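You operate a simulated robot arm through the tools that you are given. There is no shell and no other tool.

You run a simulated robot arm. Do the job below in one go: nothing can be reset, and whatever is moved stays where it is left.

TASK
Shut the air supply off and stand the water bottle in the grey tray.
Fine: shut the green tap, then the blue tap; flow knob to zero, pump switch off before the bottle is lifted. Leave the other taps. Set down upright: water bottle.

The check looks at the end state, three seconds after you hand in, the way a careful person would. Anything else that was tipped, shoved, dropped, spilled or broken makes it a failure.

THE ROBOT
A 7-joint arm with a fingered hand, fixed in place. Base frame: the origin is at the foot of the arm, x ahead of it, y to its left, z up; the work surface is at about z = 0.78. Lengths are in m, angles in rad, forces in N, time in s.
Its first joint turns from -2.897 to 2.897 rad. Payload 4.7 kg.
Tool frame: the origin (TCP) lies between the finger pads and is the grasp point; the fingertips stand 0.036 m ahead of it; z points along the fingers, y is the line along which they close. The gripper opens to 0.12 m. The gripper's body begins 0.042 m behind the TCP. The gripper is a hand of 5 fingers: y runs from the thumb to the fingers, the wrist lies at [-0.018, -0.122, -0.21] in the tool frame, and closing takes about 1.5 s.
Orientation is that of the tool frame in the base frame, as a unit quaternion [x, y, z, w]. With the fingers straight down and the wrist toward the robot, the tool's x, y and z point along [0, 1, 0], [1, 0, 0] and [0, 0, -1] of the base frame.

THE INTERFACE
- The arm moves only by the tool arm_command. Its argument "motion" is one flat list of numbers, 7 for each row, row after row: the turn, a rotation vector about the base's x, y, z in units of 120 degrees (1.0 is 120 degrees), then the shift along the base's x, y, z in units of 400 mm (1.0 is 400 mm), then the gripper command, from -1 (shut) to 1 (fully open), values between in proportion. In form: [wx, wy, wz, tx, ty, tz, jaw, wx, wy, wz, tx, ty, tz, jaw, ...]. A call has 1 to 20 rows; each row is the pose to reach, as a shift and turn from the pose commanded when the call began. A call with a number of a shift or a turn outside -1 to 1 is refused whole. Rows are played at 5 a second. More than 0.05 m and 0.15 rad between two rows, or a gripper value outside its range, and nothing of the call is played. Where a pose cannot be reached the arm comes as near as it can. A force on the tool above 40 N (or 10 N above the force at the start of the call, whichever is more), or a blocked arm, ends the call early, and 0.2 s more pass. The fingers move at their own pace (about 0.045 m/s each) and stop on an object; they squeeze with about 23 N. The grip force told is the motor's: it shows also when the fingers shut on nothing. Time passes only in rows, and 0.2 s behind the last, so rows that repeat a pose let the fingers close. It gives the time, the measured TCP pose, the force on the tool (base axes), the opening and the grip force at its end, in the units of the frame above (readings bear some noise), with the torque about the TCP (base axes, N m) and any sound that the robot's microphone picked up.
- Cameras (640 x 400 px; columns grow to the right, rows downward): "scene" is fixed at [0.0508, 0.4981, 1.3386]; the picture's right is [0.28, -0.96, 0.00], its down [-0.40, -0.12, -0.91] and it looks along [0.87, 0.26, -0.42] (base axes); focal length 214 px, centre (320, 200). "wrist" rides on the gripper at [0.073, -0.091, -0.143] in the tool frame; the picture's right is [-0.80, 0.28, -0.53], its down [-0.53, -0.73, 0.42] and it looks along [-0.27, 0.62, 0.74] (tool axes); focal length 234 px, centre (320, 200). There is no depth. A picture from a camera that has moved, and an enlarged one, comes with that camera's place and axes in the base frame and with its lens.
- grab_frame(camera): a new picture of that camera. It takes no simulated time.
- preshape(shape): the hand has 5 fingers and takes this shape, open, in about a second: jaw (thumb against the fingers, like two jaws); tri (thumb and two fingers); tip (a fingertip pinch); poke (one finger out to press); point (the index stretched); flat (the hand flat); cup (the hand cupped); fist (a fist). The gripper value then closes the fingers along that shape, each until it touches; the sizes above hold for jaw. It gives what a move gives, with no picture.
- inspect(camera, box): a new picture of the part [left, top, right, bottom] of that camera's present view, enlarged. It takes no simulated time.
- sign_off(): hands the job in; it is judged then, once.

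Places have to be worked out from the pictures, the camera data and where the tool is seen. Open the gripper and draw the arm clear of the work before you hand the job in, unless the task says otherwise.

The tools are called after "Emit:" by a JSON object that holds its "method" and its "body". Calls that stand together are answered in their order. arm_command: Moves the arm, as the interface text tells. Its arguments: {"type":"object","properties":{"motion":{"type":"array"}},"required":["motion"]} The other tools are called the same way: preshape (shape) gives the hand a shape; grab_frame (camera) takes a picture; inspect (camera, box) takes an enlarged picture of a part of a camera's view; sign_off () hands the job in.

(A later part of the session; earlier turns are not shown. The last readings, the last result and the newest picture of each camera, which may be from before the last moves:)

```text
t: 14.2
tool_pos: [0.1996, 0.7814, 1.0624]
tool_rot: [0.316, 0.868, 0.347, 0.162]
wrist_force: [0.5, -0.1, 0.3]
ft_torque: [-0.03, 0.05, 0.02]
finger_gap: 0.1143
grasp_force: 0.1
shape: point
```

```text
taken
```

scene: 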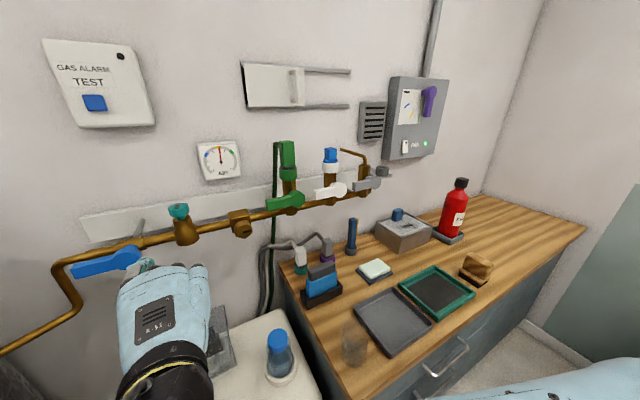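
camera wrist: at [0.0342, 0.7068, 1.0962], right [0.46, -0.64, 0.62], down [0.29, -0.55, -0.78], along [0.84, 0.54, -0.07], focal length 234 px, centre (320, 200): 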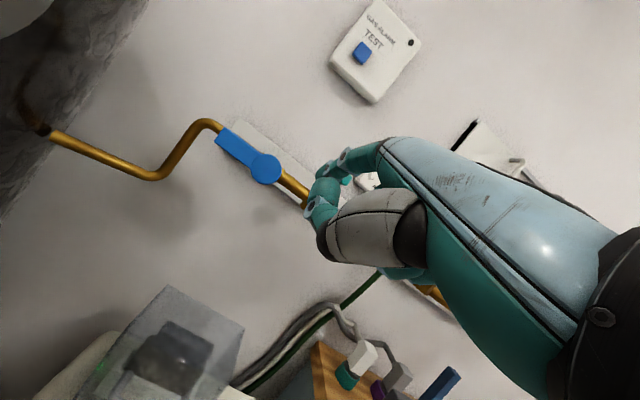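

Emit:
{"method": "inspect", "body": {"camera": "wrist", "box": [170, 100, 330, 200]}}

Emit:
{"method": "inspect", "body": {"camera": "scene", "box": [40, 215, 200, 315]}}

Emit:
{"method": "inspect", "body": {"camera": "wrist", "box": [90, 275, 260, 400]}}

Emit:
{"method": "inspect", "body": {"camera": "scene", "box": [190, 135, 250, 185]}}

```text
4.00 times, centred on (250, 150) of wrist
camera zoom: at [0.0342, 0.7068, 1.0962], right [0.46, -0.64, 0.62], down [0.29, -0.55, -0.78], along [0.84, 0.54, -0.07], focal length 937 px, centre (600, 400)
```

zoom: 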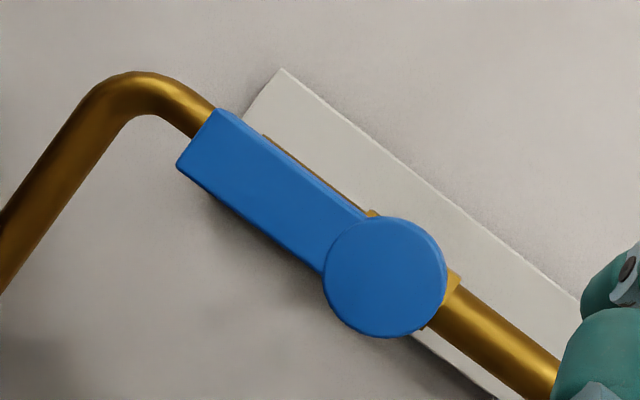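

```text
4.00 times, centred on (120, 265) of scene
camera zoom: at [0.0508, 0.4981, 1.3386], right [0.28, -0.96, 0.0], down [-0.4, -0.12, -0.91], along [0.87, 0.26, -0.42], focal length 858 px, centre (1120, -60)
```

zoom: 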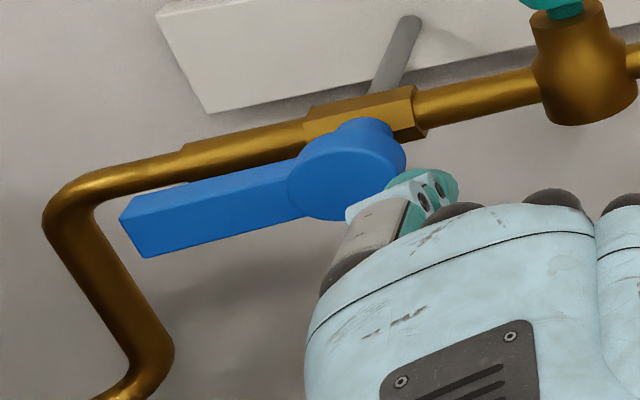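

```text
3.20 times, centred on (175, 338) of wrist
camera zoom: at [0.0342, 0.7068, 1.0962], right [0.46, -0.64, 0.62], down [0.29, -0.55, -0.78], along [0.84, 0.54, -0.07], focal length 749 px, centre (784, -240)
```

zoom: 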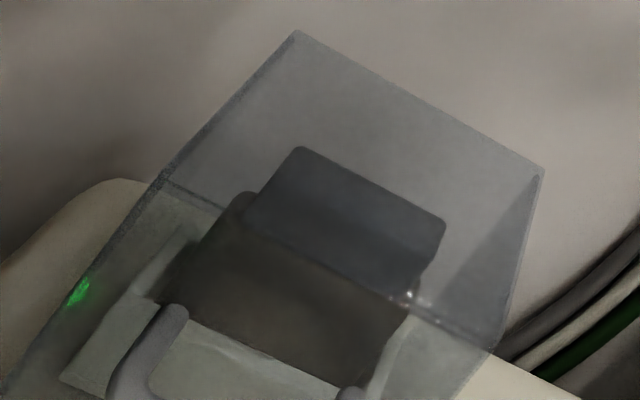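

```text
8.00 times, centred on (220, 160) of scene
camera zoom: at [0.0508, 0.4981, 1.3386], right [0.28, -0.96, 0.0], down [-0.4, -0.12, -0.91], along [0.87, 0.26, -0.42], focal length 1716 px, centre (1120, 520)
```

zoom: 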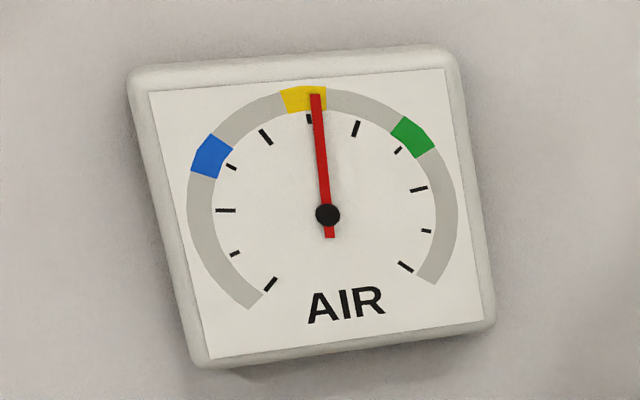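

Blue hub front is at about [0.257,0.949,1.062], its handle pointing left along the pipe about 0.074 m. I move the index below the handle, then forward so it overlaps the handle's depth, ready to push it up (clockwise, as the green one closed).

Emit:
{"method": "arm_command", "body": {"motion": [0, 0, 0, -0.035, 0.081, -0.077, 1, 0, 0, 0, -0.07, 0.162, -0.154, 1, 0, 0, 0, -0.1055, 0.2434, -0.23, 1, 0, 0, 0, -0.0383, 0.3106, -0.23, 1, 0, 0, 0, 0.0288, 0.3777, -0.23, 1]}}

Emit:
{"method": "grab_frame", "body": {"camera": "wrist"}}

Emit:
{"method": "inspect", "body": {"camera": "scene", "box": [40, 215, 200, 315]}}

```text
t: 15.4
tool_pos: [0.2122, 0.9326, 0.9773]
tool_rot: [0.317, 0.867, 0.351, 0.159]
wrist_force: [-6.5, -2.6, 27.0]
ft_torque: [-2.21, 4.72, -0.26]
finger_gap: 0.1142
grasp_force: 0.2
shape: point
```

```text
taken
camera wrist: at [0.0457, 0.8568, 1.0109], right [0.46, -0.64, 0.61], down [0.29, -0.54, -0.79], along [0.84, 0.54, -0.07], focal length 234 px, centre (320, 200)
```

wrist: 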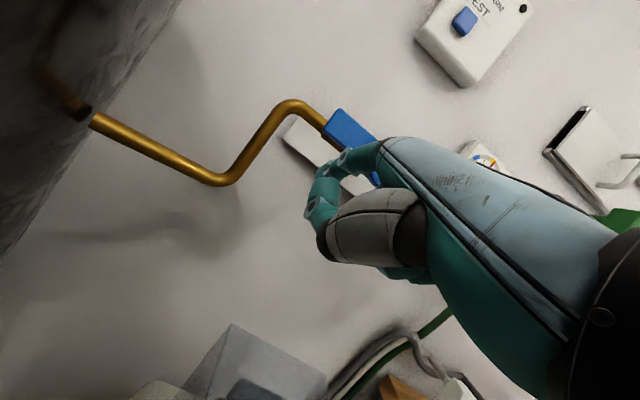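

```text
4.00 times, centred on (120, 265) of scene
camera zoom: at [0.0508, 0.4981, 1.3386], right [0.28, -0.96, 0.0], down [-0.4, -0.12, -0.91], along [0.87, 0.26, -0.42], focal length 858 px, centre (1120, -60)
```

zoom: 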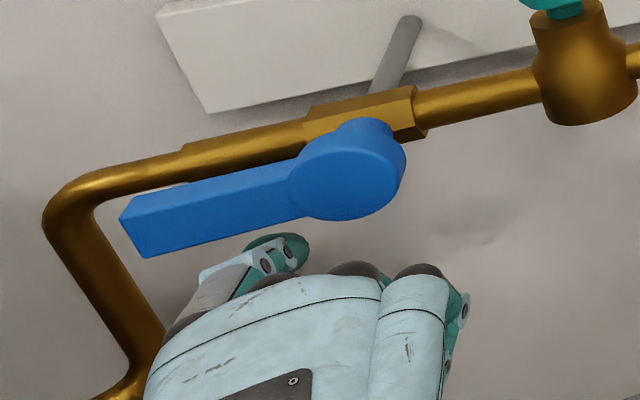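

The tool reads 27 N upward with a torque that places the contact about 0.18 m back from the fingertips, near the wrist camera, so something low at the left-back touches the hand's rear. I lift slightly at once and see whether it clears.

Emit:
{"method": "arm_command", "body": {"motion": [0, 0, 0, 0, 0, 0.02, 1]}}

Emit:
{"method": "grab_frame", "body": {"camera": "scene"}}

Emit:
{"method": "grab_frame", "body": {"camera": "wrist"}}

```text
t: 15.8
tool_pos: [0.2113, 0.9326, 0.9766]
tool_rot: [0.316, 0.869, 0.346, 0.161]
wrist_force: [-6.2, 3.1, 14.4]
ft_torque: [-1.29, 2.55, -1.1]
finger_gap: 0.1141
grasp_force: 0.1
shape: point
```

```text
taken
```

scene: 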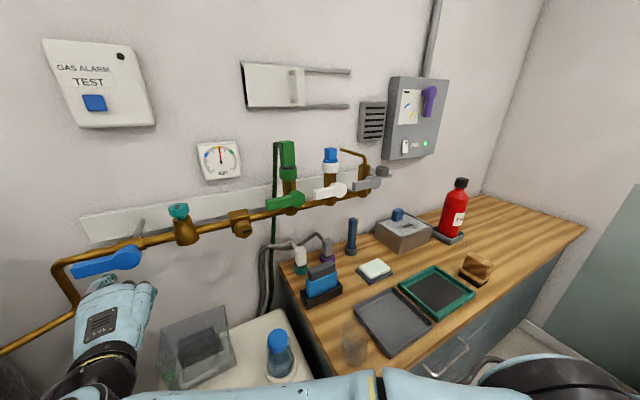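

```text
taken
camera wrist: at [0.0458, 0.8568, 1.0109], right [0.46, -0.64, 0.62], down [0.29, -0.55, -0.78], along [0.84, 0.54, -0.07], focal length 234 px, centre (320, 200)
```

wrist: 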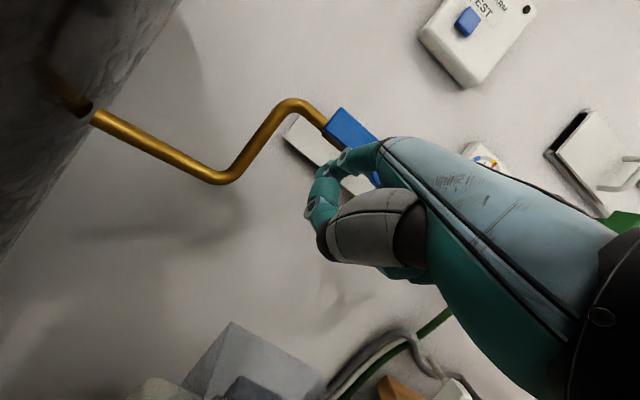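

The remaining contact force has dropped but is still 14 N upward; the measured position is unchanged, so I lift another 12 mm straight up, which still leaves the fingertip just under the blue handle.

Emit:
{"method": "arm_command", "body": {"motion": [0, 0, 0, 0, 0, 0.015, 1, 0, 0, 0, 0, 0, 0.03, 1]}}

Emit:
{"method": "inspect", "body": {"camera": "scene", "box": [0, 215, 200, 400]}}

```text
t: 16.4
tool_pos: [0.2126, 0.9313, 0.9877]
tool_rot: [0.316, 0.869, 0.345, 0.163]
wrist_force: [-0.3, -0.8, -2.2]
ft_torque: [-0.11, 0.03, -0.02]
finger_gap: 0.1143
grasp_force: 0.0
shape: point
```

```text
2.16 times, centred on (100, 308) of scene
camera zoom: at [0.0508, 0.4981, 1.3386], right [0.28, -0.96, 0.0], down [-0.4, -0.12, -0.91], along [0.87, 0.26, -0.42], focal length 464 px, centre (796, -32)
```

zoom: 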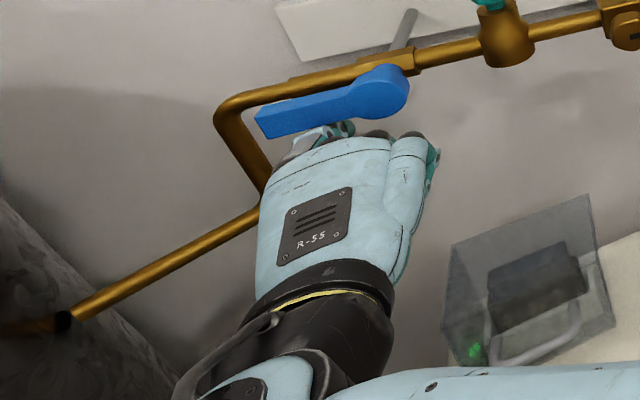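

Contact with the rear object is gone (2 N only, the fingertip lightly under the handle). I push the blue handle up by about 15° to test whether that is its closing direction.

Emit:
{"method": "arm_command", "body": {"motion": [0, 0, 0, -0.0037, 0.0037, 0.0145, 1, 0, 0, 0, -0.008, 0.008, 0.0315, 1, 0, 0, 0, -0.0113, 0.0113, 0.0488, 1]}}

Emit:
{"method": "inspect", "body": {"camera": "scene", "box": [40, 215, 200, 315]}}

```text
t: 17.2
tool_pos: [0.2065, 0.9377, 1.0063]
tool_rot: [0.315, 0.869, 0.344, 0.162]
wrist_force: [-4.6, -9.0, -20.0]
ft_torque: [-0.59, 0.19, 0.1]
finger_gap: 0.1141
grasp_force: 0.1
shape: point
```

```text
4.00 times, centred on (120, 265) of scene
camera zoom: at [0.0508, 0.4981, 1.3386], right [0.28, -0.96, 0.0], down [-0.4, -0.12, -0.91], along [0.87, 0.26, -0.42], focal length 858 px, centre (1120, -60)
```

zoom: 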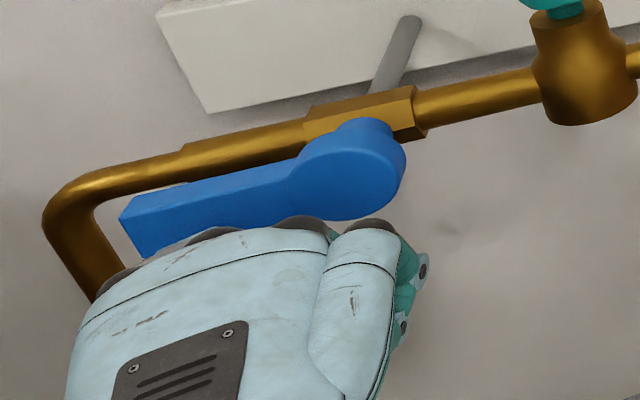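

The handle does not move upward (20 N, no rotation), so the blue tap must close by turning down. I back the finger out from under it carefully (staying above the rear object) and rise to a clear spot.

Emit:
{"method": "arm_command", "body": {"motion": [0, 0, 0, 0, 0, -0.025, 1, 0, 0, 0, -0.04, -0.04, -0.025, 1, 0, 0, 0, -0.0775, -0.0775, -0.02, 1, 0, 0, 0, -0.0775, -0.0775, 0.08, 1, 0, 0, 0, -0.0775, -0.1, 0.18, 1, 0, 0, 0, -0.05, -0.2, 0.22, 1, 0, 0, 0, -0.03, -0.28, 0.29, 1, 0, 0, 0, -0.02, -0.343, 0.35, 1]}}

Emit:
{"method": "grab_frame", "body": {"camera": "scene"}}

```text
t: 19.0
tool_pos: [0.2001, 0.7989, 1.1492]
tool_rot: [0.315, 0.869, 0.347, 0.162]
wrist_force: [0.2, 0.5, -1.3]
ft_torque: [0.07, -0.05, -0.04]
finger_gap: 0.1143
grasp_force: 0.0
shape: point
```

```text
taken
```

scene: 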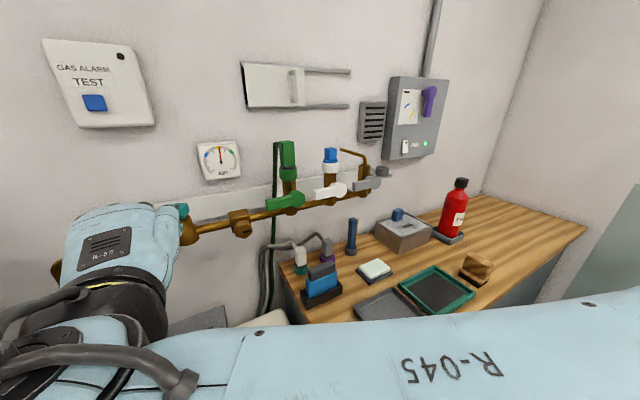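

I am clear. To find out what the rear of the hand touched, I return to the straight-down orientation over the machine's right and turn the camera to look left of the machine.

Emit:
{"method": "arm_command", "body": {"motion": [-0.044, 0.044, 0, 0.054, -0.09, 0.023, 1, -0.088, 0.088, 0, 0.108, -0.18, 0.047, 1, -0.1325, 0.1325, 0, 0.163, -0.269, 0.07, 1, -0.177, 0.177, 0, 0.217, -0.358, 0.093, 1, -0.221, 0.221, 0, 0.271, -0.448, 0.117, 1, -0.265, 0.265, 0, 0.325, -0.5375, 0.14, 1]}}

Emit:
{"method": "arm_command", "body": {"motion": [0, 0, 0.06, 0, 0, 0.02, 1, 0, 0, 0.12, 0, 0, 0.04, 1, 0, 0, 0.18, 0, 0, 0.06, 1, 0, 0, 0.24, 0, 0, 0.08, 1, 0, 0, 0.292, 0, 0, 0.1, 1]}}

Emit:
{"method": "grab_frame", "body": {"camera": "wrist"}}

```text
t: 20.4
tool_pos: [0.3305, 0.5827, 1.206]
tool_rot: [0.341, 0.94, -0.001, 0.0]
wrist_force: [0.3, 0.5, -0.7]
ft_torque: [-0.03, -0.04, 0.0]
finger_gap: 0.1141
grasp_force: 0.0
shape: point
```

```text
t: 21.6
tool_pos: [0.3294, 0.5844, 1.2447]
tool_rot: [0.042, 0.999, 0.0, -0.001]
wrist_force: [-0.9, -0.3, 0.2]
ft_torque: [0.01, -0.02, 0.02]
finger_gap: 0.1144
grasp_force: 0.1
shape: point
```

```text
taken
camera wrist: at [0.2488, 0.4993, 1.3897], right [0.82, 0.21, 0.53], down [0.47, -0.78, -0.42], along [0.32, 0.6, -0.74], focal length 234 px, centre (320, 200)
```

wrist: 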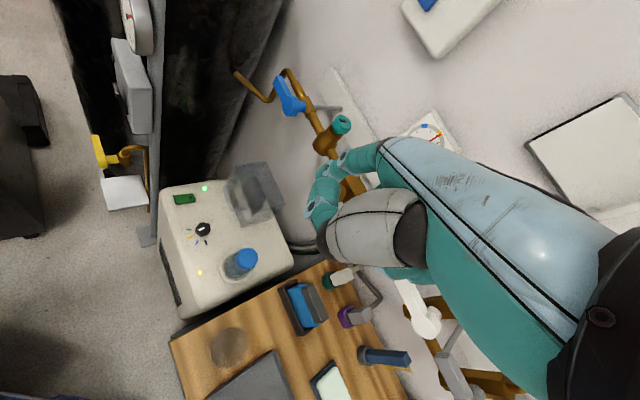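

A post stands left of the machine carrying a dial, a box, and a yellow tap. I enlarge it to see what the hand may have touched.

Emit:
{"method": "inspect", "body": {"camera": "wrist", "box": [60, 0, 220, 100]}}

Emit:
{"method": "inspect", "body": {"camera": "wrist", "box": [70, 100, 230, 250]}}

Emit:
{"method": "inspect", "body": {"camera": "wrist", "box": [200, 150, 296, 230]}}

```text
4.00 times, centred on (140, 50) of wrist
camera zoom: at [0.2488, 0.4993, 1.3897], right [0.82, 0.21, 0.53], down [0.47, -0.78, -0.42], along [0.32, 0.6, -0.74], focal length 937 px, centre (1040, 800)
```

zoom: 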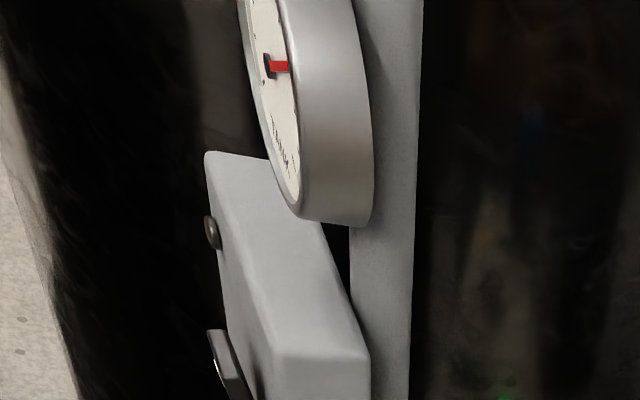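

```text
2.67 times, centred on (150, 175) of wrist
camera zoom: at [0.2488, 0.4993, 1.3897], right [0.82, 0.21, 0.53], down [0.47, -0.78, -0.42], along [0.32, 0.6, -0.74], focal length 624 px, centre (773, 267)
```

zoom: 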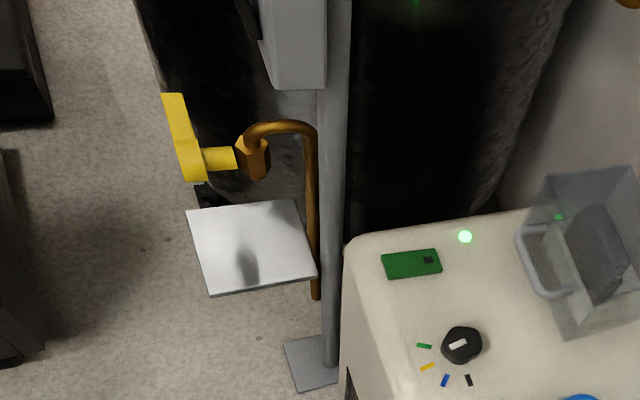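

```text
5.00 times, centred on (248, 190) of wrist
camera zoom: at [0.2488, 0.4993, 1.3897], right [0.82, 0.21, 0.53], down [0.47, -0.78, -0.42], along [0.32, 0.6, -0.74], focal length 1171 px, centre (680, 250)
```

zoom: 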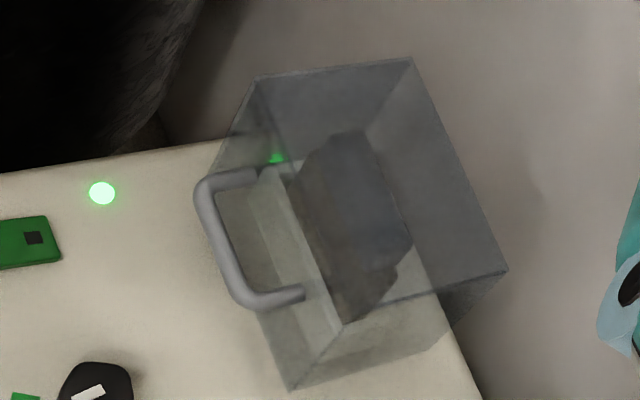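

The hand's rear seems to have rested on the box or dial of that fixed post at about x≈0.03, y≈0.86. Before going back to the blue tap I pitch the hand up to see how tall the post is and where its dial sits.

Emit:
{"method": "arm_command", "body": {"motion": [0.0625, -0.0055, 0, 0, -0.03, 0, 1, 0.125, -0.011, 0, 0, -0.06, 0, 1, 0.187, -0.0165, 0, 0, -0.09, 0, 1, 0.25, -0.022, 0, 0, -0.12, 0, 1]}}

Emit:
{"method": "grab_frame", "body": {"camera": "wrist"}}

Emit:
{"method": "inspect", "body": {"camera": "wrist", "box": [60, 0, 260, 200]}}

```text
t: 22.6
tool_pos: [0.3295, 0.5365, 1.2442]
tool_rot: [0.041, 0.965, 0.26, 0.011]
wrist_force: [-0.2, 0.0, 0.0]
ft_torque: [-0.01, 0.03, 0.02]
finger_gap: 0.1142
grasp_force: 0.0
shape: point
```

```text
taken
camera wrist: at [0.2432, 0.3921, 1.3241], right [0.8, -0.09, 0.59], down [0.49, -0.46, -0.73], along [0.34, 0.88, -0.33], focal length 234 px, centre (320, 200)
```

wrist: 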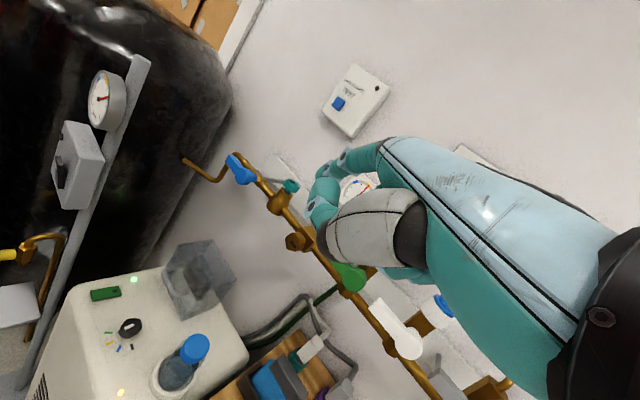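

```text
2.00 times, centred on (160, 100) of wrist
camera zoom: at [0.2432, 0.3921, 1.3241], right [0.8, -0.09, 0.59], down [0.49, -0.46, -0.73], along [0.34, 0.88, -0.33], focal length 468 px, centre (640, 400)
```

zoom: 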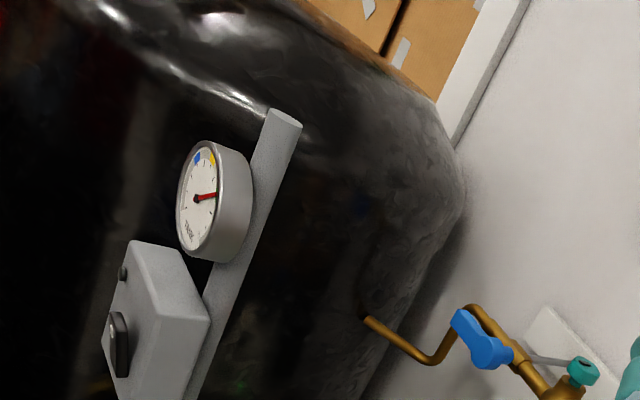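

The post's box top is at z≈0.96 and its dial at about [0.01,0.86,1.10]; both are at x<0.03, y>0.84, so I must keep the hand's rear away from there. I look at the hand from the scene camera to see how far the curled fingers reach next to the index.

Emit:
{"method": "grab_frame", "body": {"camera": "scene"}}

Emit:
{"method": "inspect", "body": {"camera": "scene", "box": [200, 150, 420, 290]}}

```text
taken
```

scene: 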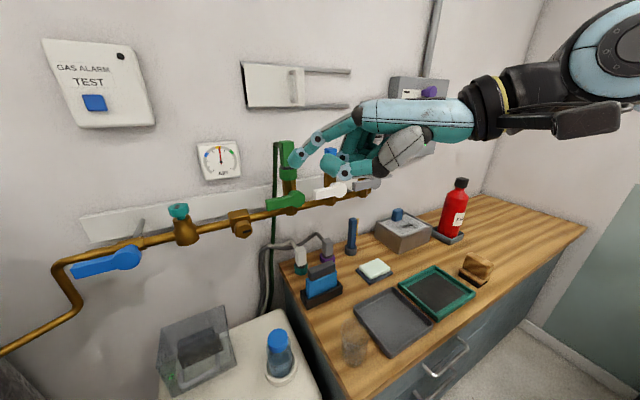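

```text
2.86 times, centred on (310, 220) of scene
camera zoom: at [0.0508, 0.4981, 1.3386], right [0.28, -0.96, 0.0], down [-0.4, -0.12, -0.91], along [0.87, 0.26, -0.42], focal length 613 px, centre (349, 143)
```

zoom: 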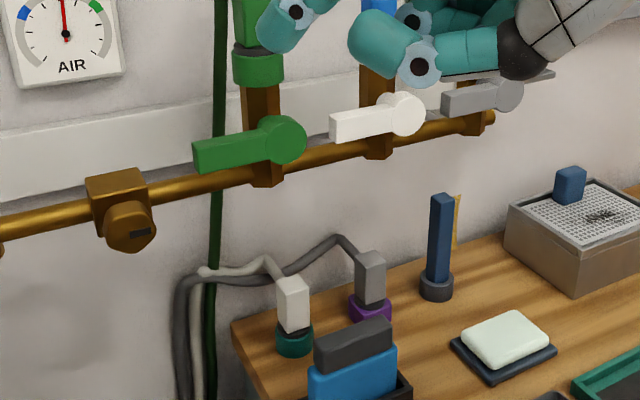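

Emit:
{"method": "inspect", "body": {"camera": "scene", "box": [270, 80, 470, 205]}}

```text
3.20 times, centred on (370, 142) of scene
camera zoom: at [0.0508, 0.4981, 1.3386], right [0.28, -0.96, 0.0], down [-0.4, -0.12, -0.91], along [0.87, 0.26, -0.42], focal length 686 px, centre (160, 384)
```

zoom: 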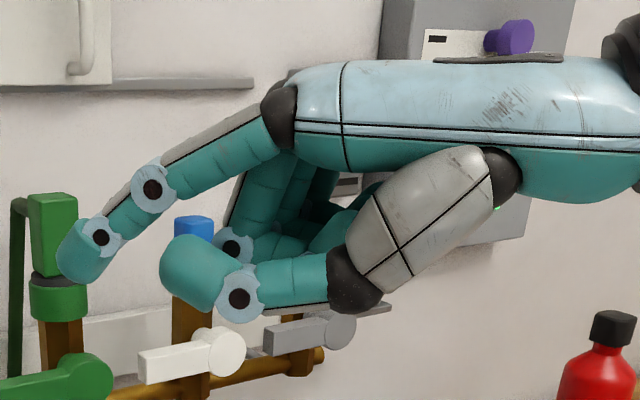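

The curled fingers end about 6 cm behind the index tip, so a pose yawed 20° further left (azimuth 65°) and pitched 30° keeps the camera away from the post while the index reaches the blue handle. I go to a point in front of and above the handle.

Emit:
{"method": "arm_command", "body": {"motion": [0, 0, -0.0208, -0.0552, 0.0965, -0.045, 1, 0, 0, -0.0417, -0.1104, 0.193, -0.09, 1, 0, 0, -0.0625, -0.1656, 0.2895, -0.135, 1, 0, 0, -0.0834, -0.2208, 0.386, -0.18, 1, 0, 0, -0.1042, -0.276, 0.4825, -0.225, 1, 0, 0, -0.125, -0.3311, 0.579, -0.27, 1, 0, 0, -0.1459, -0.3863, 0.6755, -0.315, 1, 0, 0, -0.1667, -0.4415, 0.772, -0.36, 1]}}

Emit:
{"method": "grab_frame", "body": {"camera": "wrist"}}

Emit:
{"method": "inspect", "body": {"camera": "scene", "box": [20, 180, 220, 305]}}

```text
t: 24.4
tool_pos: [0.1556, 0.847, 1.1029]
tool_rot: [0.209, 0.942, 0.255, 0.057]
wrist_force: [0.3, -0.2, 1.5]
ft_torque: [-0.03, 0.06, 0.04]
finger_gap: 0.1142
grasp_force: 0.0
shape: point
```

```text
taken
camera wrist: at [0.024, 0.7395, 1.1818], right [0.72, -0.36, 0.59], down [0.3, -0.61, -0.74], along [0.63, 0.71, -0.33], focal length 234 px, centre (320, 200)
```

wrist: 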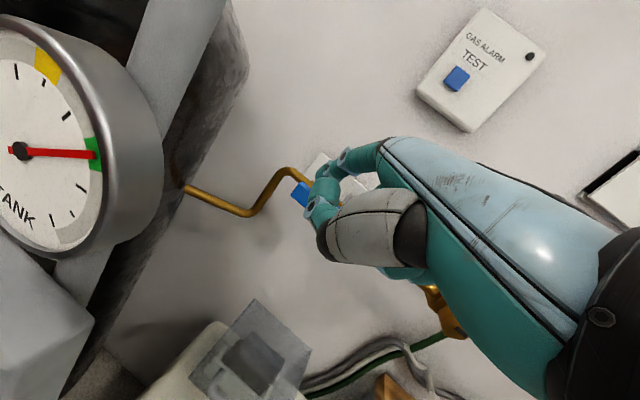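

```text
3.20 times, centred on (120, 242) of scene
camera zoom: at [0.0508, 0.4981, 1.3386], right [0.28, -0.96, 0.0], down [-0.4, -0.12, -0.91], along [0.87, 0.26, -0.42], focal length 686 px, centre (960, 64)
```

zoom: 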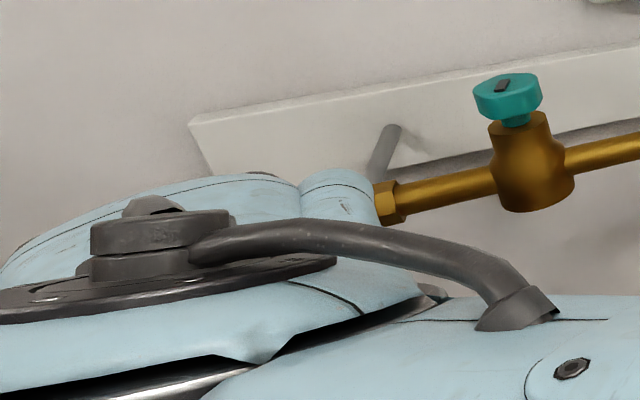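

The TANK dial is visible at left at x≤0.033, and the blue handle's end appears where predicted. I move the index forward over the handle, then lower it to just above the handle.

Emit:
{"method": "arm_command", "body": {"motion": [0, 0, 0, 0.06, 0.06, 0, 1, 0, 0, 0, 0.12, 0.12, 0, 1, 0, 0, 0, 0.1757, 0.1757, 0, 1, 0, 0, 0, 0.1757, 0.1757, -0.07, 1]}}

Emit:
{"method": "grab_frame", "body": {"camera": "wrist"}}

Emit:
{"method": "inspect", "body": {"camera": "wrist", "box": [250, 100, 410, 200]}}

Emit:
{"method": "grab_frame", "body": {"camera": "scene"}}

```text
t: 25.4
tool_pos: [0.2233, 0.9161, 1.0742]
tool_rot: [0.209, 0.943, 0.253, 0.058]
wrist_force: [0.0, 0.0, -0.2]
ft_torque: [0.02, -0.01, 0.01]
finger_gap: 0.1142
grasp_force: 0.1
shape: point
```

```text
taken
camera wrist: at [0.0935, 0.8087, 1.1527], right [0.72, -0.36, 0.6], down [0.31, -0.61, -0.73], along [0.62, 0.71, -0.33], focal length 234 px, centre (320, 200)
```

wrist: 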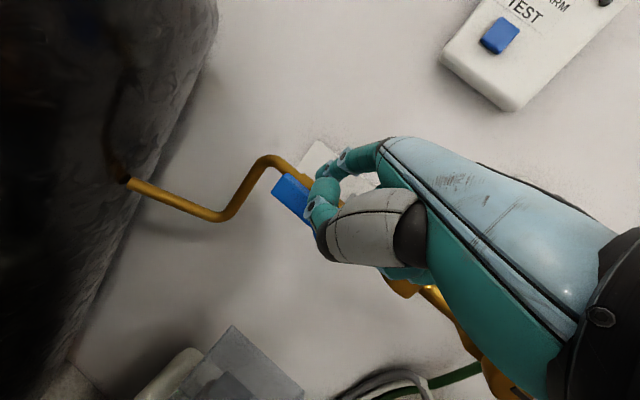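

```text
4.00 times, centred on (330, 150) of wrist
camera zoom: at [0.0935, 0.8087, 1.1527], right [0.72, -0.36, 0.6], down [0.31, -0.61, -0.73], along [0.62, 0.71, -0.33], focal length 937 px, centre (280, 400)
```

zoom: 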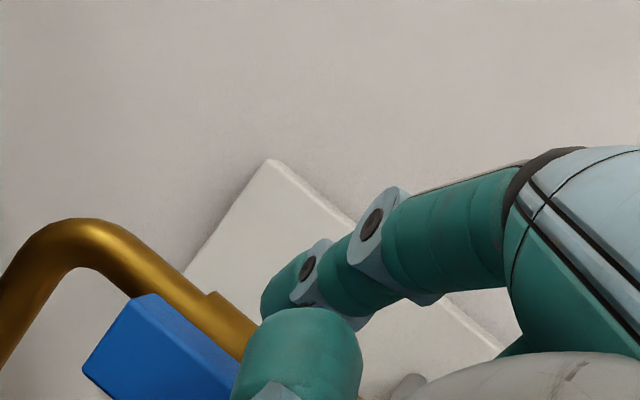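

```text
taken
```

scene: 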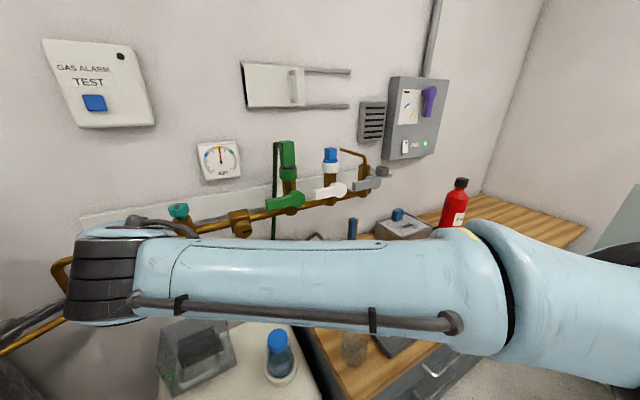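

The index lies over the handle, about 2 cm above it. I push down along the arc to about 30° and check that the handle follows.

Emit:
{"method": "arm_command", "body": {"motion": [0, 0, 0, 0, 0, -0.025, 1, 0, 0, 0, 0, 0, -0.0488, 1, 0, 0, 0, -0.0048, 0.0048, -0.064, 1, 0, 0, 0, -0.0081, 0.0081, -0.0798, 1, 0, 0, 0, -0.0097, 0.0097, -0.096, 1, 0, 0, 0, -0.0099, 0.0099, -0.1128, 1]}}

Emit:
{"method": "grab_frame", "body": {"camera": "wrist"}}

Emit:
{"method": "inspect", "body": {"camera": "scene", "box": [20, 180, 220, 305]}}

```text
t: 26.8
tool_pos: [0.2179, 0.9185, 1.027]
tool_rot: [0.208, 0.943, 0.253, 0.057]
wrist_force: [0.0, 0.1, 1.4]
ft_torque: [0.05, -0.03, -0.02]
finger_gap: 0.0001
grasp_force: 0.0
shape: point
```

```text
taken
camera wrist: at [0.089, 0.8123, 1.107], right [0.72, -0.36, 0.6], down [0.3, -0.61, -0.73], along [0.62, 0.71, -0.33], focal length 234 px, centre (320, 200)
```

wrist: 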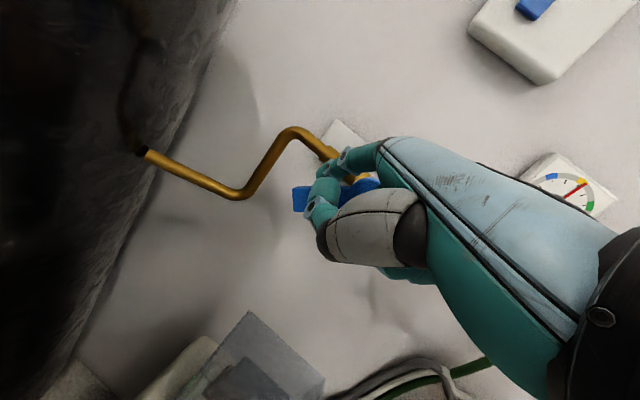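

```text
3.20 times, centred on (120, 242) of scene
camera zoom: at [0.0508, 0.4981, 1.3386], right [0.28, -0.96, 0.0], down [-0.4, -0.12, -0.91], along [0.87, 0.26, -0.42], focal length 686 px, centre (960, 64)
```

zoom: 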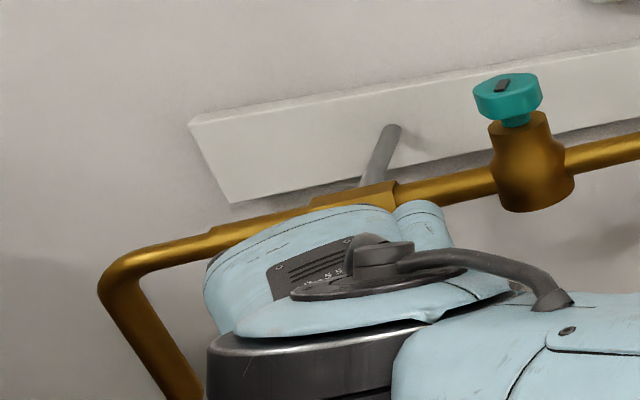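

The handle follows easily downward (about 25–30° now). I continue the arc to pointing straight down.

Emit:
{"method": "arm_command", "body": {"motion": [0, 0, 0, 0.0014, -0.0014, -0.0165, 1, 0, 0, 0, 0.0042, -0.0042, -0.0323, 1, 0, 0, 0, 0.0087, -0.0087, -0.0478, 1, 0, 0, 0, 0.0143, -0.0143, -0.0623, 1, 0, 0, 0, 0.0214, -0.0214, -0.0755, 1, 0, 0, 0, 0.0295, -0.0295, -0.0873, 1, 0, 0, 0, 0.0385, -0.0385, -0.0975, 1, 0, 0, 0, 0.0486, -0.0486, -0.106, 1]}}

Emit:
{"method": "grab_frame", "body": {"camera": "wrist"}}

Emit:
{"method": "grab_frame", "body": {"camera": "scene"}}

```text
t: 28.6
tool_pos: [0.2367, 0.9011, 0.9874]
tool_rot: [0.207, 0.943, 0.254, 0.056]
wrist_force: [-7.2, 7.9, 4.1]
ft_torque: [-0.14, -0.4, 0.49]
finger_gap: 0.0
grasp_force: 0.1
shape: point
```

```text
taken
camera wrist: at [0.1067, 0.7934, 1.0663], right [0.72, -0.36, 0.59], down [0.31, -0.6, -0.74], along [0.62, 0.71, -0.33], focal length 234 px, centre (320, 200)
```

wrist: 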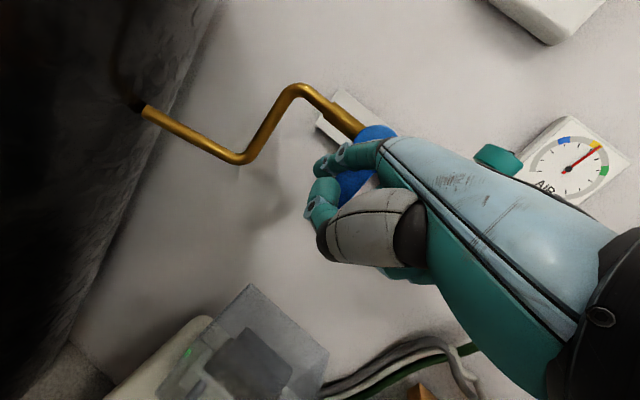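

```text
taken
```

scene: 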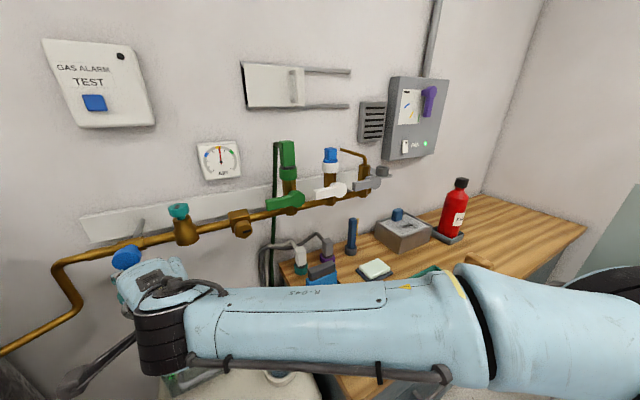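

About 10 N sideways reaction shows the handle is against its stop. I ease the finger left off the handle, pull back from the wall, and check the tap and gauge.

Emit:
{"method": "arm_command", "body": {"motion": [0, 0, 0, -0.025, 0.025, 0, 1, 0, 0, 0, -0.085, -0.035, 0.01, 1, 0, 0, 0, -0.15, -0.1, 0.02, 1, 0, 0, 0, -0.19, -0.17, 0.06, 1, 0, 0, 0, -0.13, -0.24, 0.12, 1, 0, 0, 0, -0.05, -0.31, 0.17, 1, 0, 0, 0, 0.03, -0.38, 0.22, 1]}}

Emit:
{"method": "grab_frame", "body": {"camera": "wrist"}}

Emit:
{"method": "inspect", "body": {"camera": "scene", "box": [190, 135, 250, 185]}}

Emit:
{"method": "inspect", "body": {"camera": "scene", "box": [40, 180, 240, 305]}}

```text
t: 30.2
tool_pos: [0.2503, 0.7483, 1.0732]
tool_rot: [0.209, 0.943, 0.253, 0.056]
wrist_force: [0.4, 0.8, -1.0]
ft_torque: [0.06, -0.04, -0.02]
finger_gap: 0.0001
grasp_force: 0.0
shape: point
```

```text
taken
camera wrist: at [0.1205, 0.6416, 1.1523], right [0.72, -0.36, 0.6], down [0.31, -0.61, -0.73], along [0.62, 0.71, -0.33], focal length 234 px, centre (320, 200)
```

wrist: 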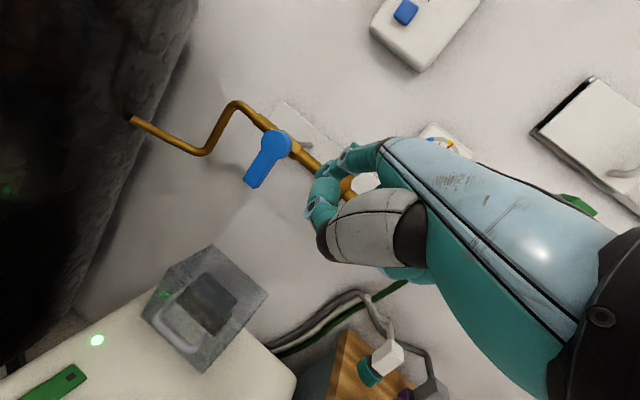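

```text
8.00 times, centred on (220, 160) of scene
camera zoom: at [0.0508, 0.4981, 1.3386], right [0.28, -0.96, 0.0], down [-0.4, -0.12, -0.91], along [0.87, 0.26, -0.42], focal length 1716 px, centre (1120, 520)
```

zoom: 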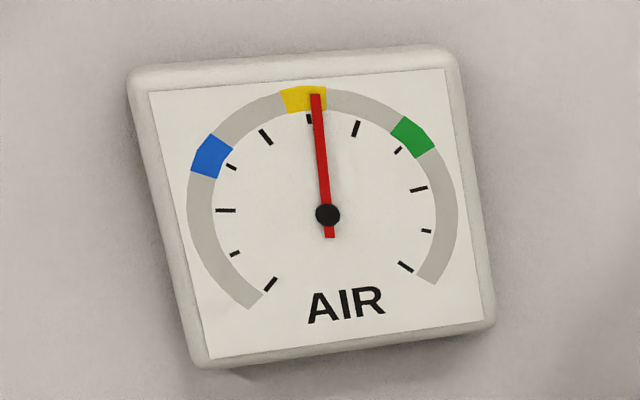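

```text
3.20 times, centred on (140, 242) of scene
camera zoom: at [0.0508, 0.4981, 1.3386], right [0.28, -0.96, 0.0], down [-0.4, -0.12, -0.91], along [0.87, 0.26, -0.42], focal length 686 px, centre (896, 64)
```

zoom: 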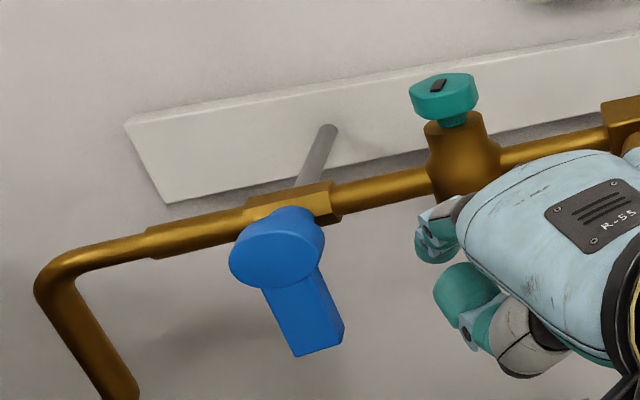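

Both taps are now across their pipes: green horizontal on its riser, blue pointing straight down on the main pipe. Next the machine: I zoom on the covered part and the green rocker from this new angle.

Emit:
{"method": "inspect", "body": {"camera": "wrist", "box": [130, 235, 290, 385]}}

Emit:
{"method": "inspect", "body": {"camera": "wrist", "box": [0, 300, 160, 400]}}

```text
2.67 times, centred on (210, 310) of wrist
camera zoom: at [0.1205, 0.6416, 1.1523], right [0.72, -0.36, 0.6], down [0.31, -0.61, -0.73], along [0.62, 0.71, -0.33], focal length 624 px, centre (613, -93)
```

zoom: 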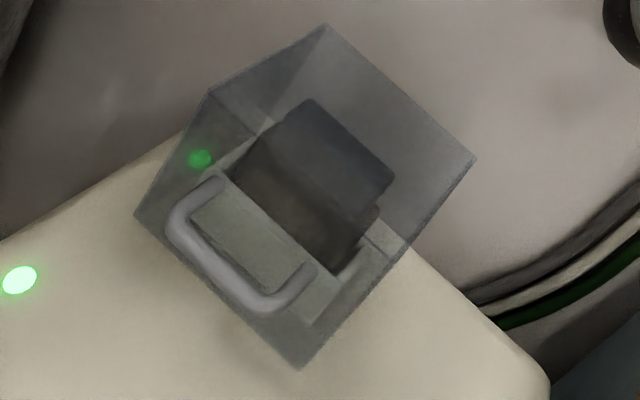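

```text
4.00 times, centred on (80, 350) of wrist
camera zoom: at [0.1205, 0.6416, 1.1523], right [0.72, -0.36, 0.6], down [0.31, -0.61, -0.73], along [0.62, 0.71, -0.33], focal length 937 px, centre (1280, -400)
```

zoom: 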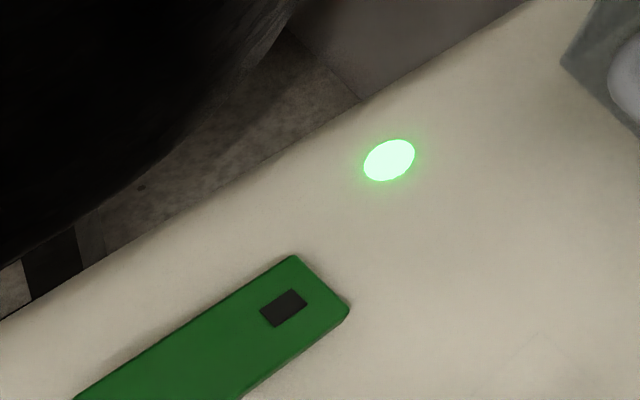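

Mirroring the lamp beside the green rocker in the cover's front face gives exactly the "second lamp" position, so that is only a reflection: the pump's switch with its lamp is the green rocker. Now the knob (centre ≈[0.225,0.766], surface z≈0.665): I open the hand to jaw shape and straighten it to point down above the knob.

Emit:
{"method": "preshape", "body": {"shape": "jaw"}}

Emit:
{"method": "arm_command", "body": {"motion": [-0.0567, 0.0264, 0, -0.016, 0.011, -0.058, 1, -0.1133, 0.0529, 0, -0.032, 0.022, -0.117, 1, -0.17, 0.0793, 0, -0.047, 0.033, -0.175, 0.6, -0.2266, 0.1057, 0, -0.063, 0.044, -0.233, 0.25]}}

Emit:
{"method": "arm_command", "body": {"motion": [0, 0, -0.0694, 0, 0, -0.08, 0.25, 0, 0, -0.1389, 0, 0, -0.16, 0.25, 0, 0, -0.2083, 0, 0, -0.25, 0.25]}}

Emit:
{"method": "grab_frame", "body": {"camera": "wrist"}}

Emit:
{"method": "grab_frame", "body": {"camera": "scene"}}

```text
t: 31.1
tool_pos: [0.2518, 0.748, 1.0738]
tool_rot: [0.208, 0.943, 0.254, 0.056]
wrist_force: [1.0, -0.8, -0.5]
ft_torque: [0.0, 0.0, -0.02]
finger_gap: 0.1198
grasp_force: 0.0
shape: jaw
```

```text
t: 32.1
tool_pos: [0.2249, 0.7644, 0.9818]
tool_rot: [0.216, 0.976, 0.001, -0.001]
wrist_force: [-0.2, -0.1, 1.3]
ft_torque: [-0.01, 0.02, 0.01]
finger_gap: 0.0756
grasp_force: 0.0
shape: jaw
```

```text
t: 32.9
tool_pos: [0.2257, 0.7651, 0.8821]
tool_rot: [0.424, 0.906, 0.002, 0.0]
wrist_force: [0.1, -0.4, 1.5]
ft_torque: [-0.02, 0.0, -0.01]
finger_gap: 0.0754
grasp_force: 0.1
shape: jaw
```

```text
taken
camera wrist: at [0.1078, 0.7616, 1.0263], right [0.73, -0.44, 0.52], down [-0.22, -0.88, -0.43], along [0.65, 0.2, -0.74], focal length 234 px, centre (320, 200)
```

wrist: 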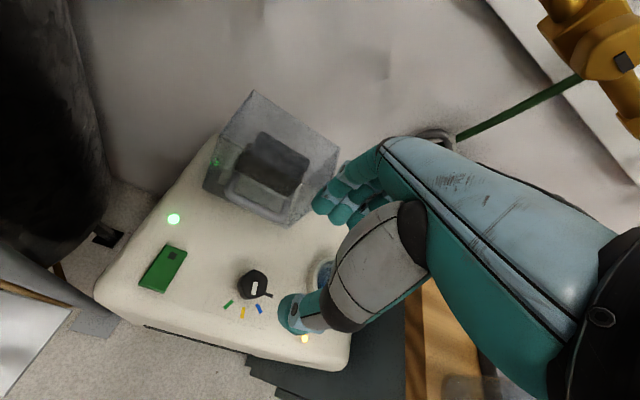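

```text
taken
```

scene: 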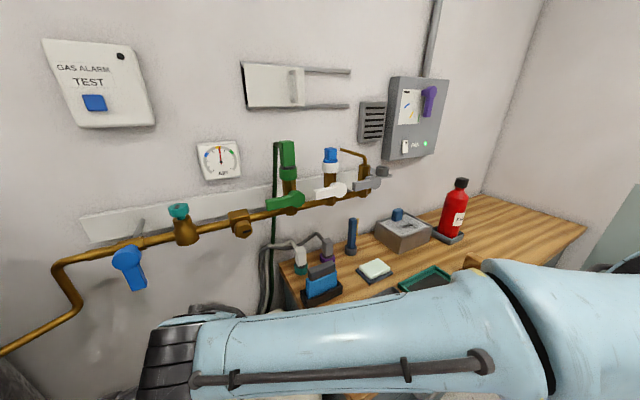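

The hand is above the knob, jaws about 75 mm open. I enlarge the knob and rocker in this view to fix the knob's centre and the rocker's tilt.

Emit:
{"method": "inspect", "body": {"camera": "wrist", "box": [200, 250, 296, 325]}}

Emit:
{"method": "inspect", "body": {"camera": "wrist", "box": [120, 200, 216, 300]}}

Emit:
{"method": "inspect", "body": {"camera": "wrist", "box": [190, 80, 350, 230]}}

```text
5.33 times, centred on (248, 288) of wrist
camera zoom: at [0.1078, 0.7616, 1.0263], right [0.73, -0.44, 0.52], down [-0.22, -0.88, -0.43], along [0.65, 0.2, -0.74], focal length 1249 px, centre (704, -267)
```

zoom: 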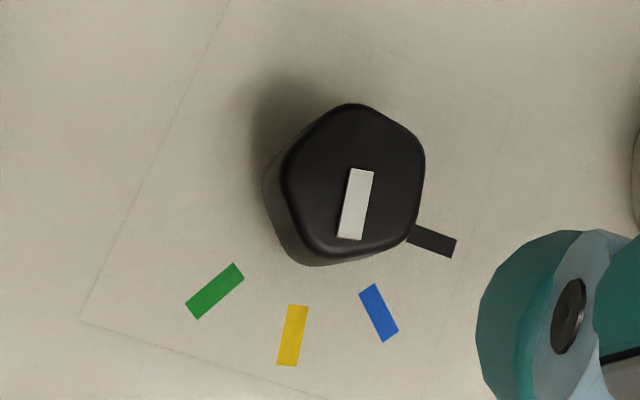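

```text
4.00 times, centred on (168, 250) of wrist
camera zoom: at [0.1078, 0.7616, 1.0263], right [0.73, -0.44, 0.52], down [-0.22, -0.88, -0.43], along [0.65, 0.2, -0.74], focal length 937 px, centre (928, 0)
```

zoom: 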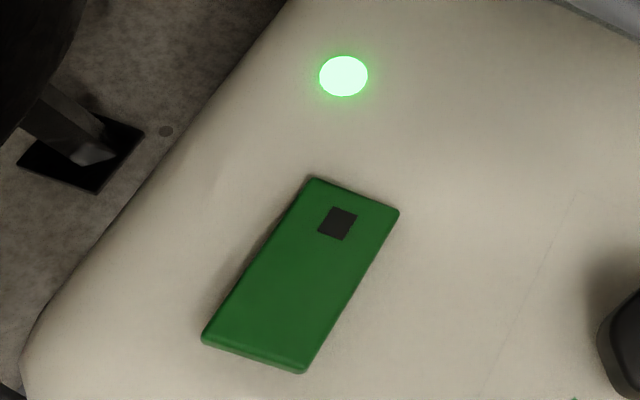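

```text
2.67 times, centred on (270, 155) of wrist
camera zoom: at [0.1078, 0.7616, 1.0263], right [0.73, -0.44, 0.52], down [-0.22, -0.88, -0.43], along [0.65, 0.2, -0.74], focal length 624 px, centre (453, 320)
```

zoom: 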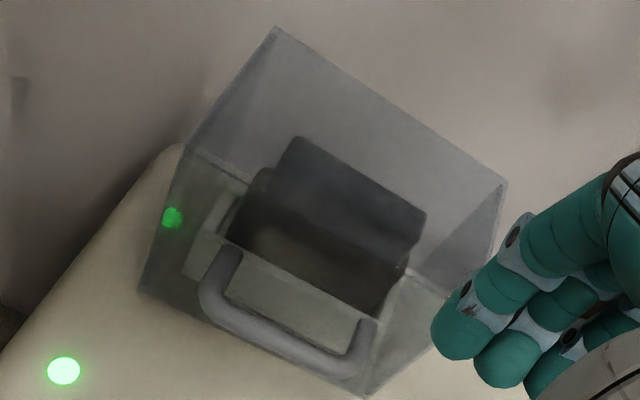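

The pointer is at yellow; marks are about 40° apart, so zero (black) is about 80° counter-clockwise from here. The rocker's end away from the dark square is raised, so that is the end to press later. I lower the open jaws around the knob.

Emit:
{"method": "arm_command", "body": {"motion": [0, 0, -0.01, 0.004, -0.0025, -0.1, 0.25, 0, 0, -0.02, 0.004, -0.0025, -0.2, 0.25, 0, 0, -0.03, 0.004, -0.0025, -0.3, 0.25, 0, 0, -0.0417, 0.004, -0.0025, -0.38, 0.25, 0, 0, -0.0417, 0.004, -0.0025, -0.435, 0.25]}}

Emit:
{"method": "grab_frame", "body": {"camera": "wrist"}}

Emit:
{"method": "grab_frame", "body": {"camera": "scene"}}

```text
t: 34.1
tool_pos: [0.2274, 0.7651, 0.7067]
tool_rot: [0.462, 0.887, 0.0, 0.001]
wrist_force: [0.0, 0.0, 0.1]
ft_torque: [-0.02, 0.01, 0.0]
finger_gap: 0.0755
grasp_force: 0.1
shape: jaw
```

```text
taken
camera wrist: at [0.1097, 0.7717, 0.8515], right [0.69, -0.5, 0.53], down [-0.29, -0.86, -0.43], along [0.66, 0.14, -0.74], focal length 234 px, centre (320, 200)
```

wrist: 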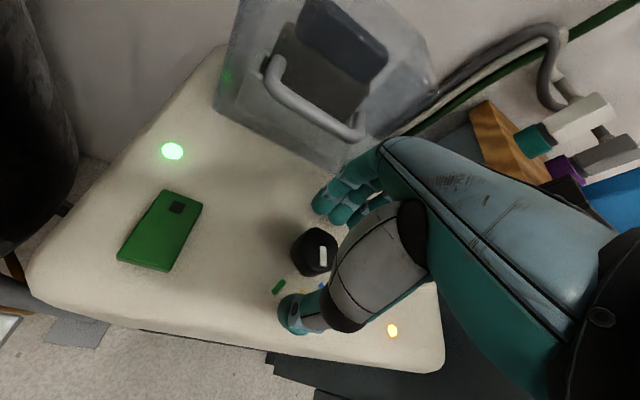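

```text
taken
```

scene: 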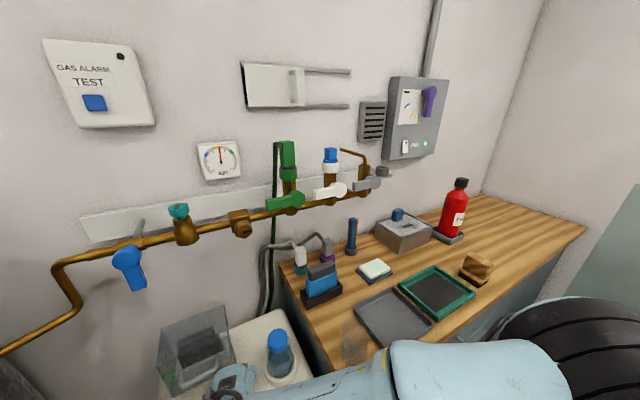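

Emit:
{"method": "inspect", "body": {"camera": "wrist", "box": [250, 140, 410, 340]}}

Emit:
{"method": "inspect", "body": {"camera": "wrist", "box": [110, 180, 210, 280]}}

```text
2.00 times, centred on (330, 240) of wrist
camera zoom: at [0.1097, 0.7717, 0.8515], right [0.69, -0.5, 0.53], down [-0.29, -0.86, -0.43], along [0.66, 0.14, -0.74], focal length 468 px, centre (300, 120)
```

zoom: 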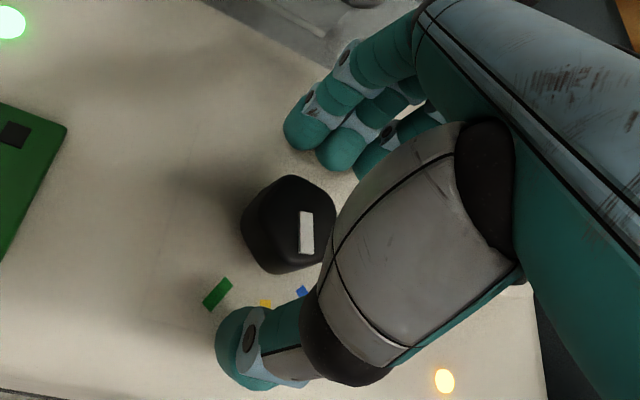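

```text
4.00 times, centred on (160, 230) of wrist
camera zoom: at [0.1097, 0.7717, 0.8515], right [0.69, -0.5, 0.53], down [-0.29, -0.86, -0.43], along [0.66, 0.14, -0.74], focal length 937 px, centre (960, 80)
```

zoom: 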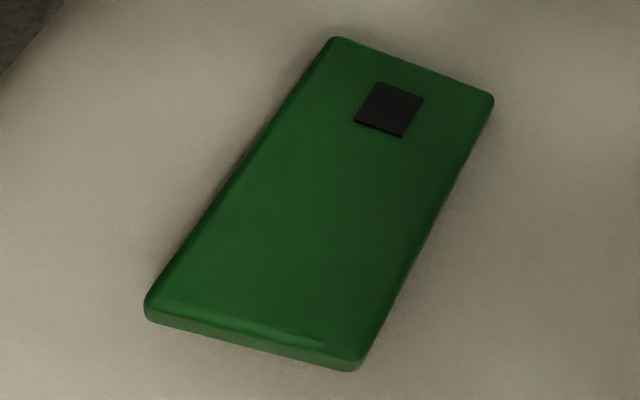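

The knob sits centred between thumb and fingers with the tips just above the surface. I close on it.

Emit:
{"method": "arm_command", "body": {"motion": [0, 0, 0, 0, 0, 0, -1, 0, 0, 0, 0, 0, 0, -1, 0, 0, 0, 0, 0, 0, -1, 0, 0, 0, 0, 0, 0, -1, 0, 0, 0, 0, 0, 0, -1, 0, 0, 0, 0, 0, 0, -1]}}

Emit:
{"method": "inspect", "body": {"camera": "wrist", "box": [250, 140, 410, 340]}}

```text
t: 35.5
tool_pos: [0.2259, 0.7656, 0.7069]
tool_rot: [0.46, 0.888, 0.001, 0.001]
wrist_force: [-3.3, -3.5, -0.5]
ft_torque: [-0.07, 0.07, -0.01]
finger_gap: 0.033
grasp_force: 22.3
shape: jaw
```

```text
2.00 times, centred on (330, 240) of wrist
camera zoom: at [0.1095, 0.7716, 0.8511], right [0.69, -0.5, 0.53], down [-0.29, -0.86, -0.43], along [0.66, 0.14, -0.74], focal length 468 px, centre (300, 120)
```

zoom: 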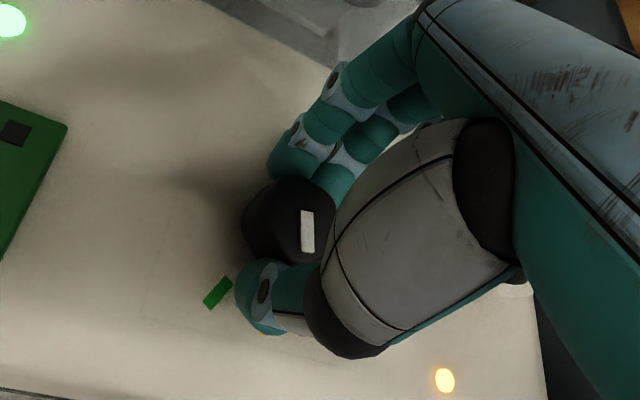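

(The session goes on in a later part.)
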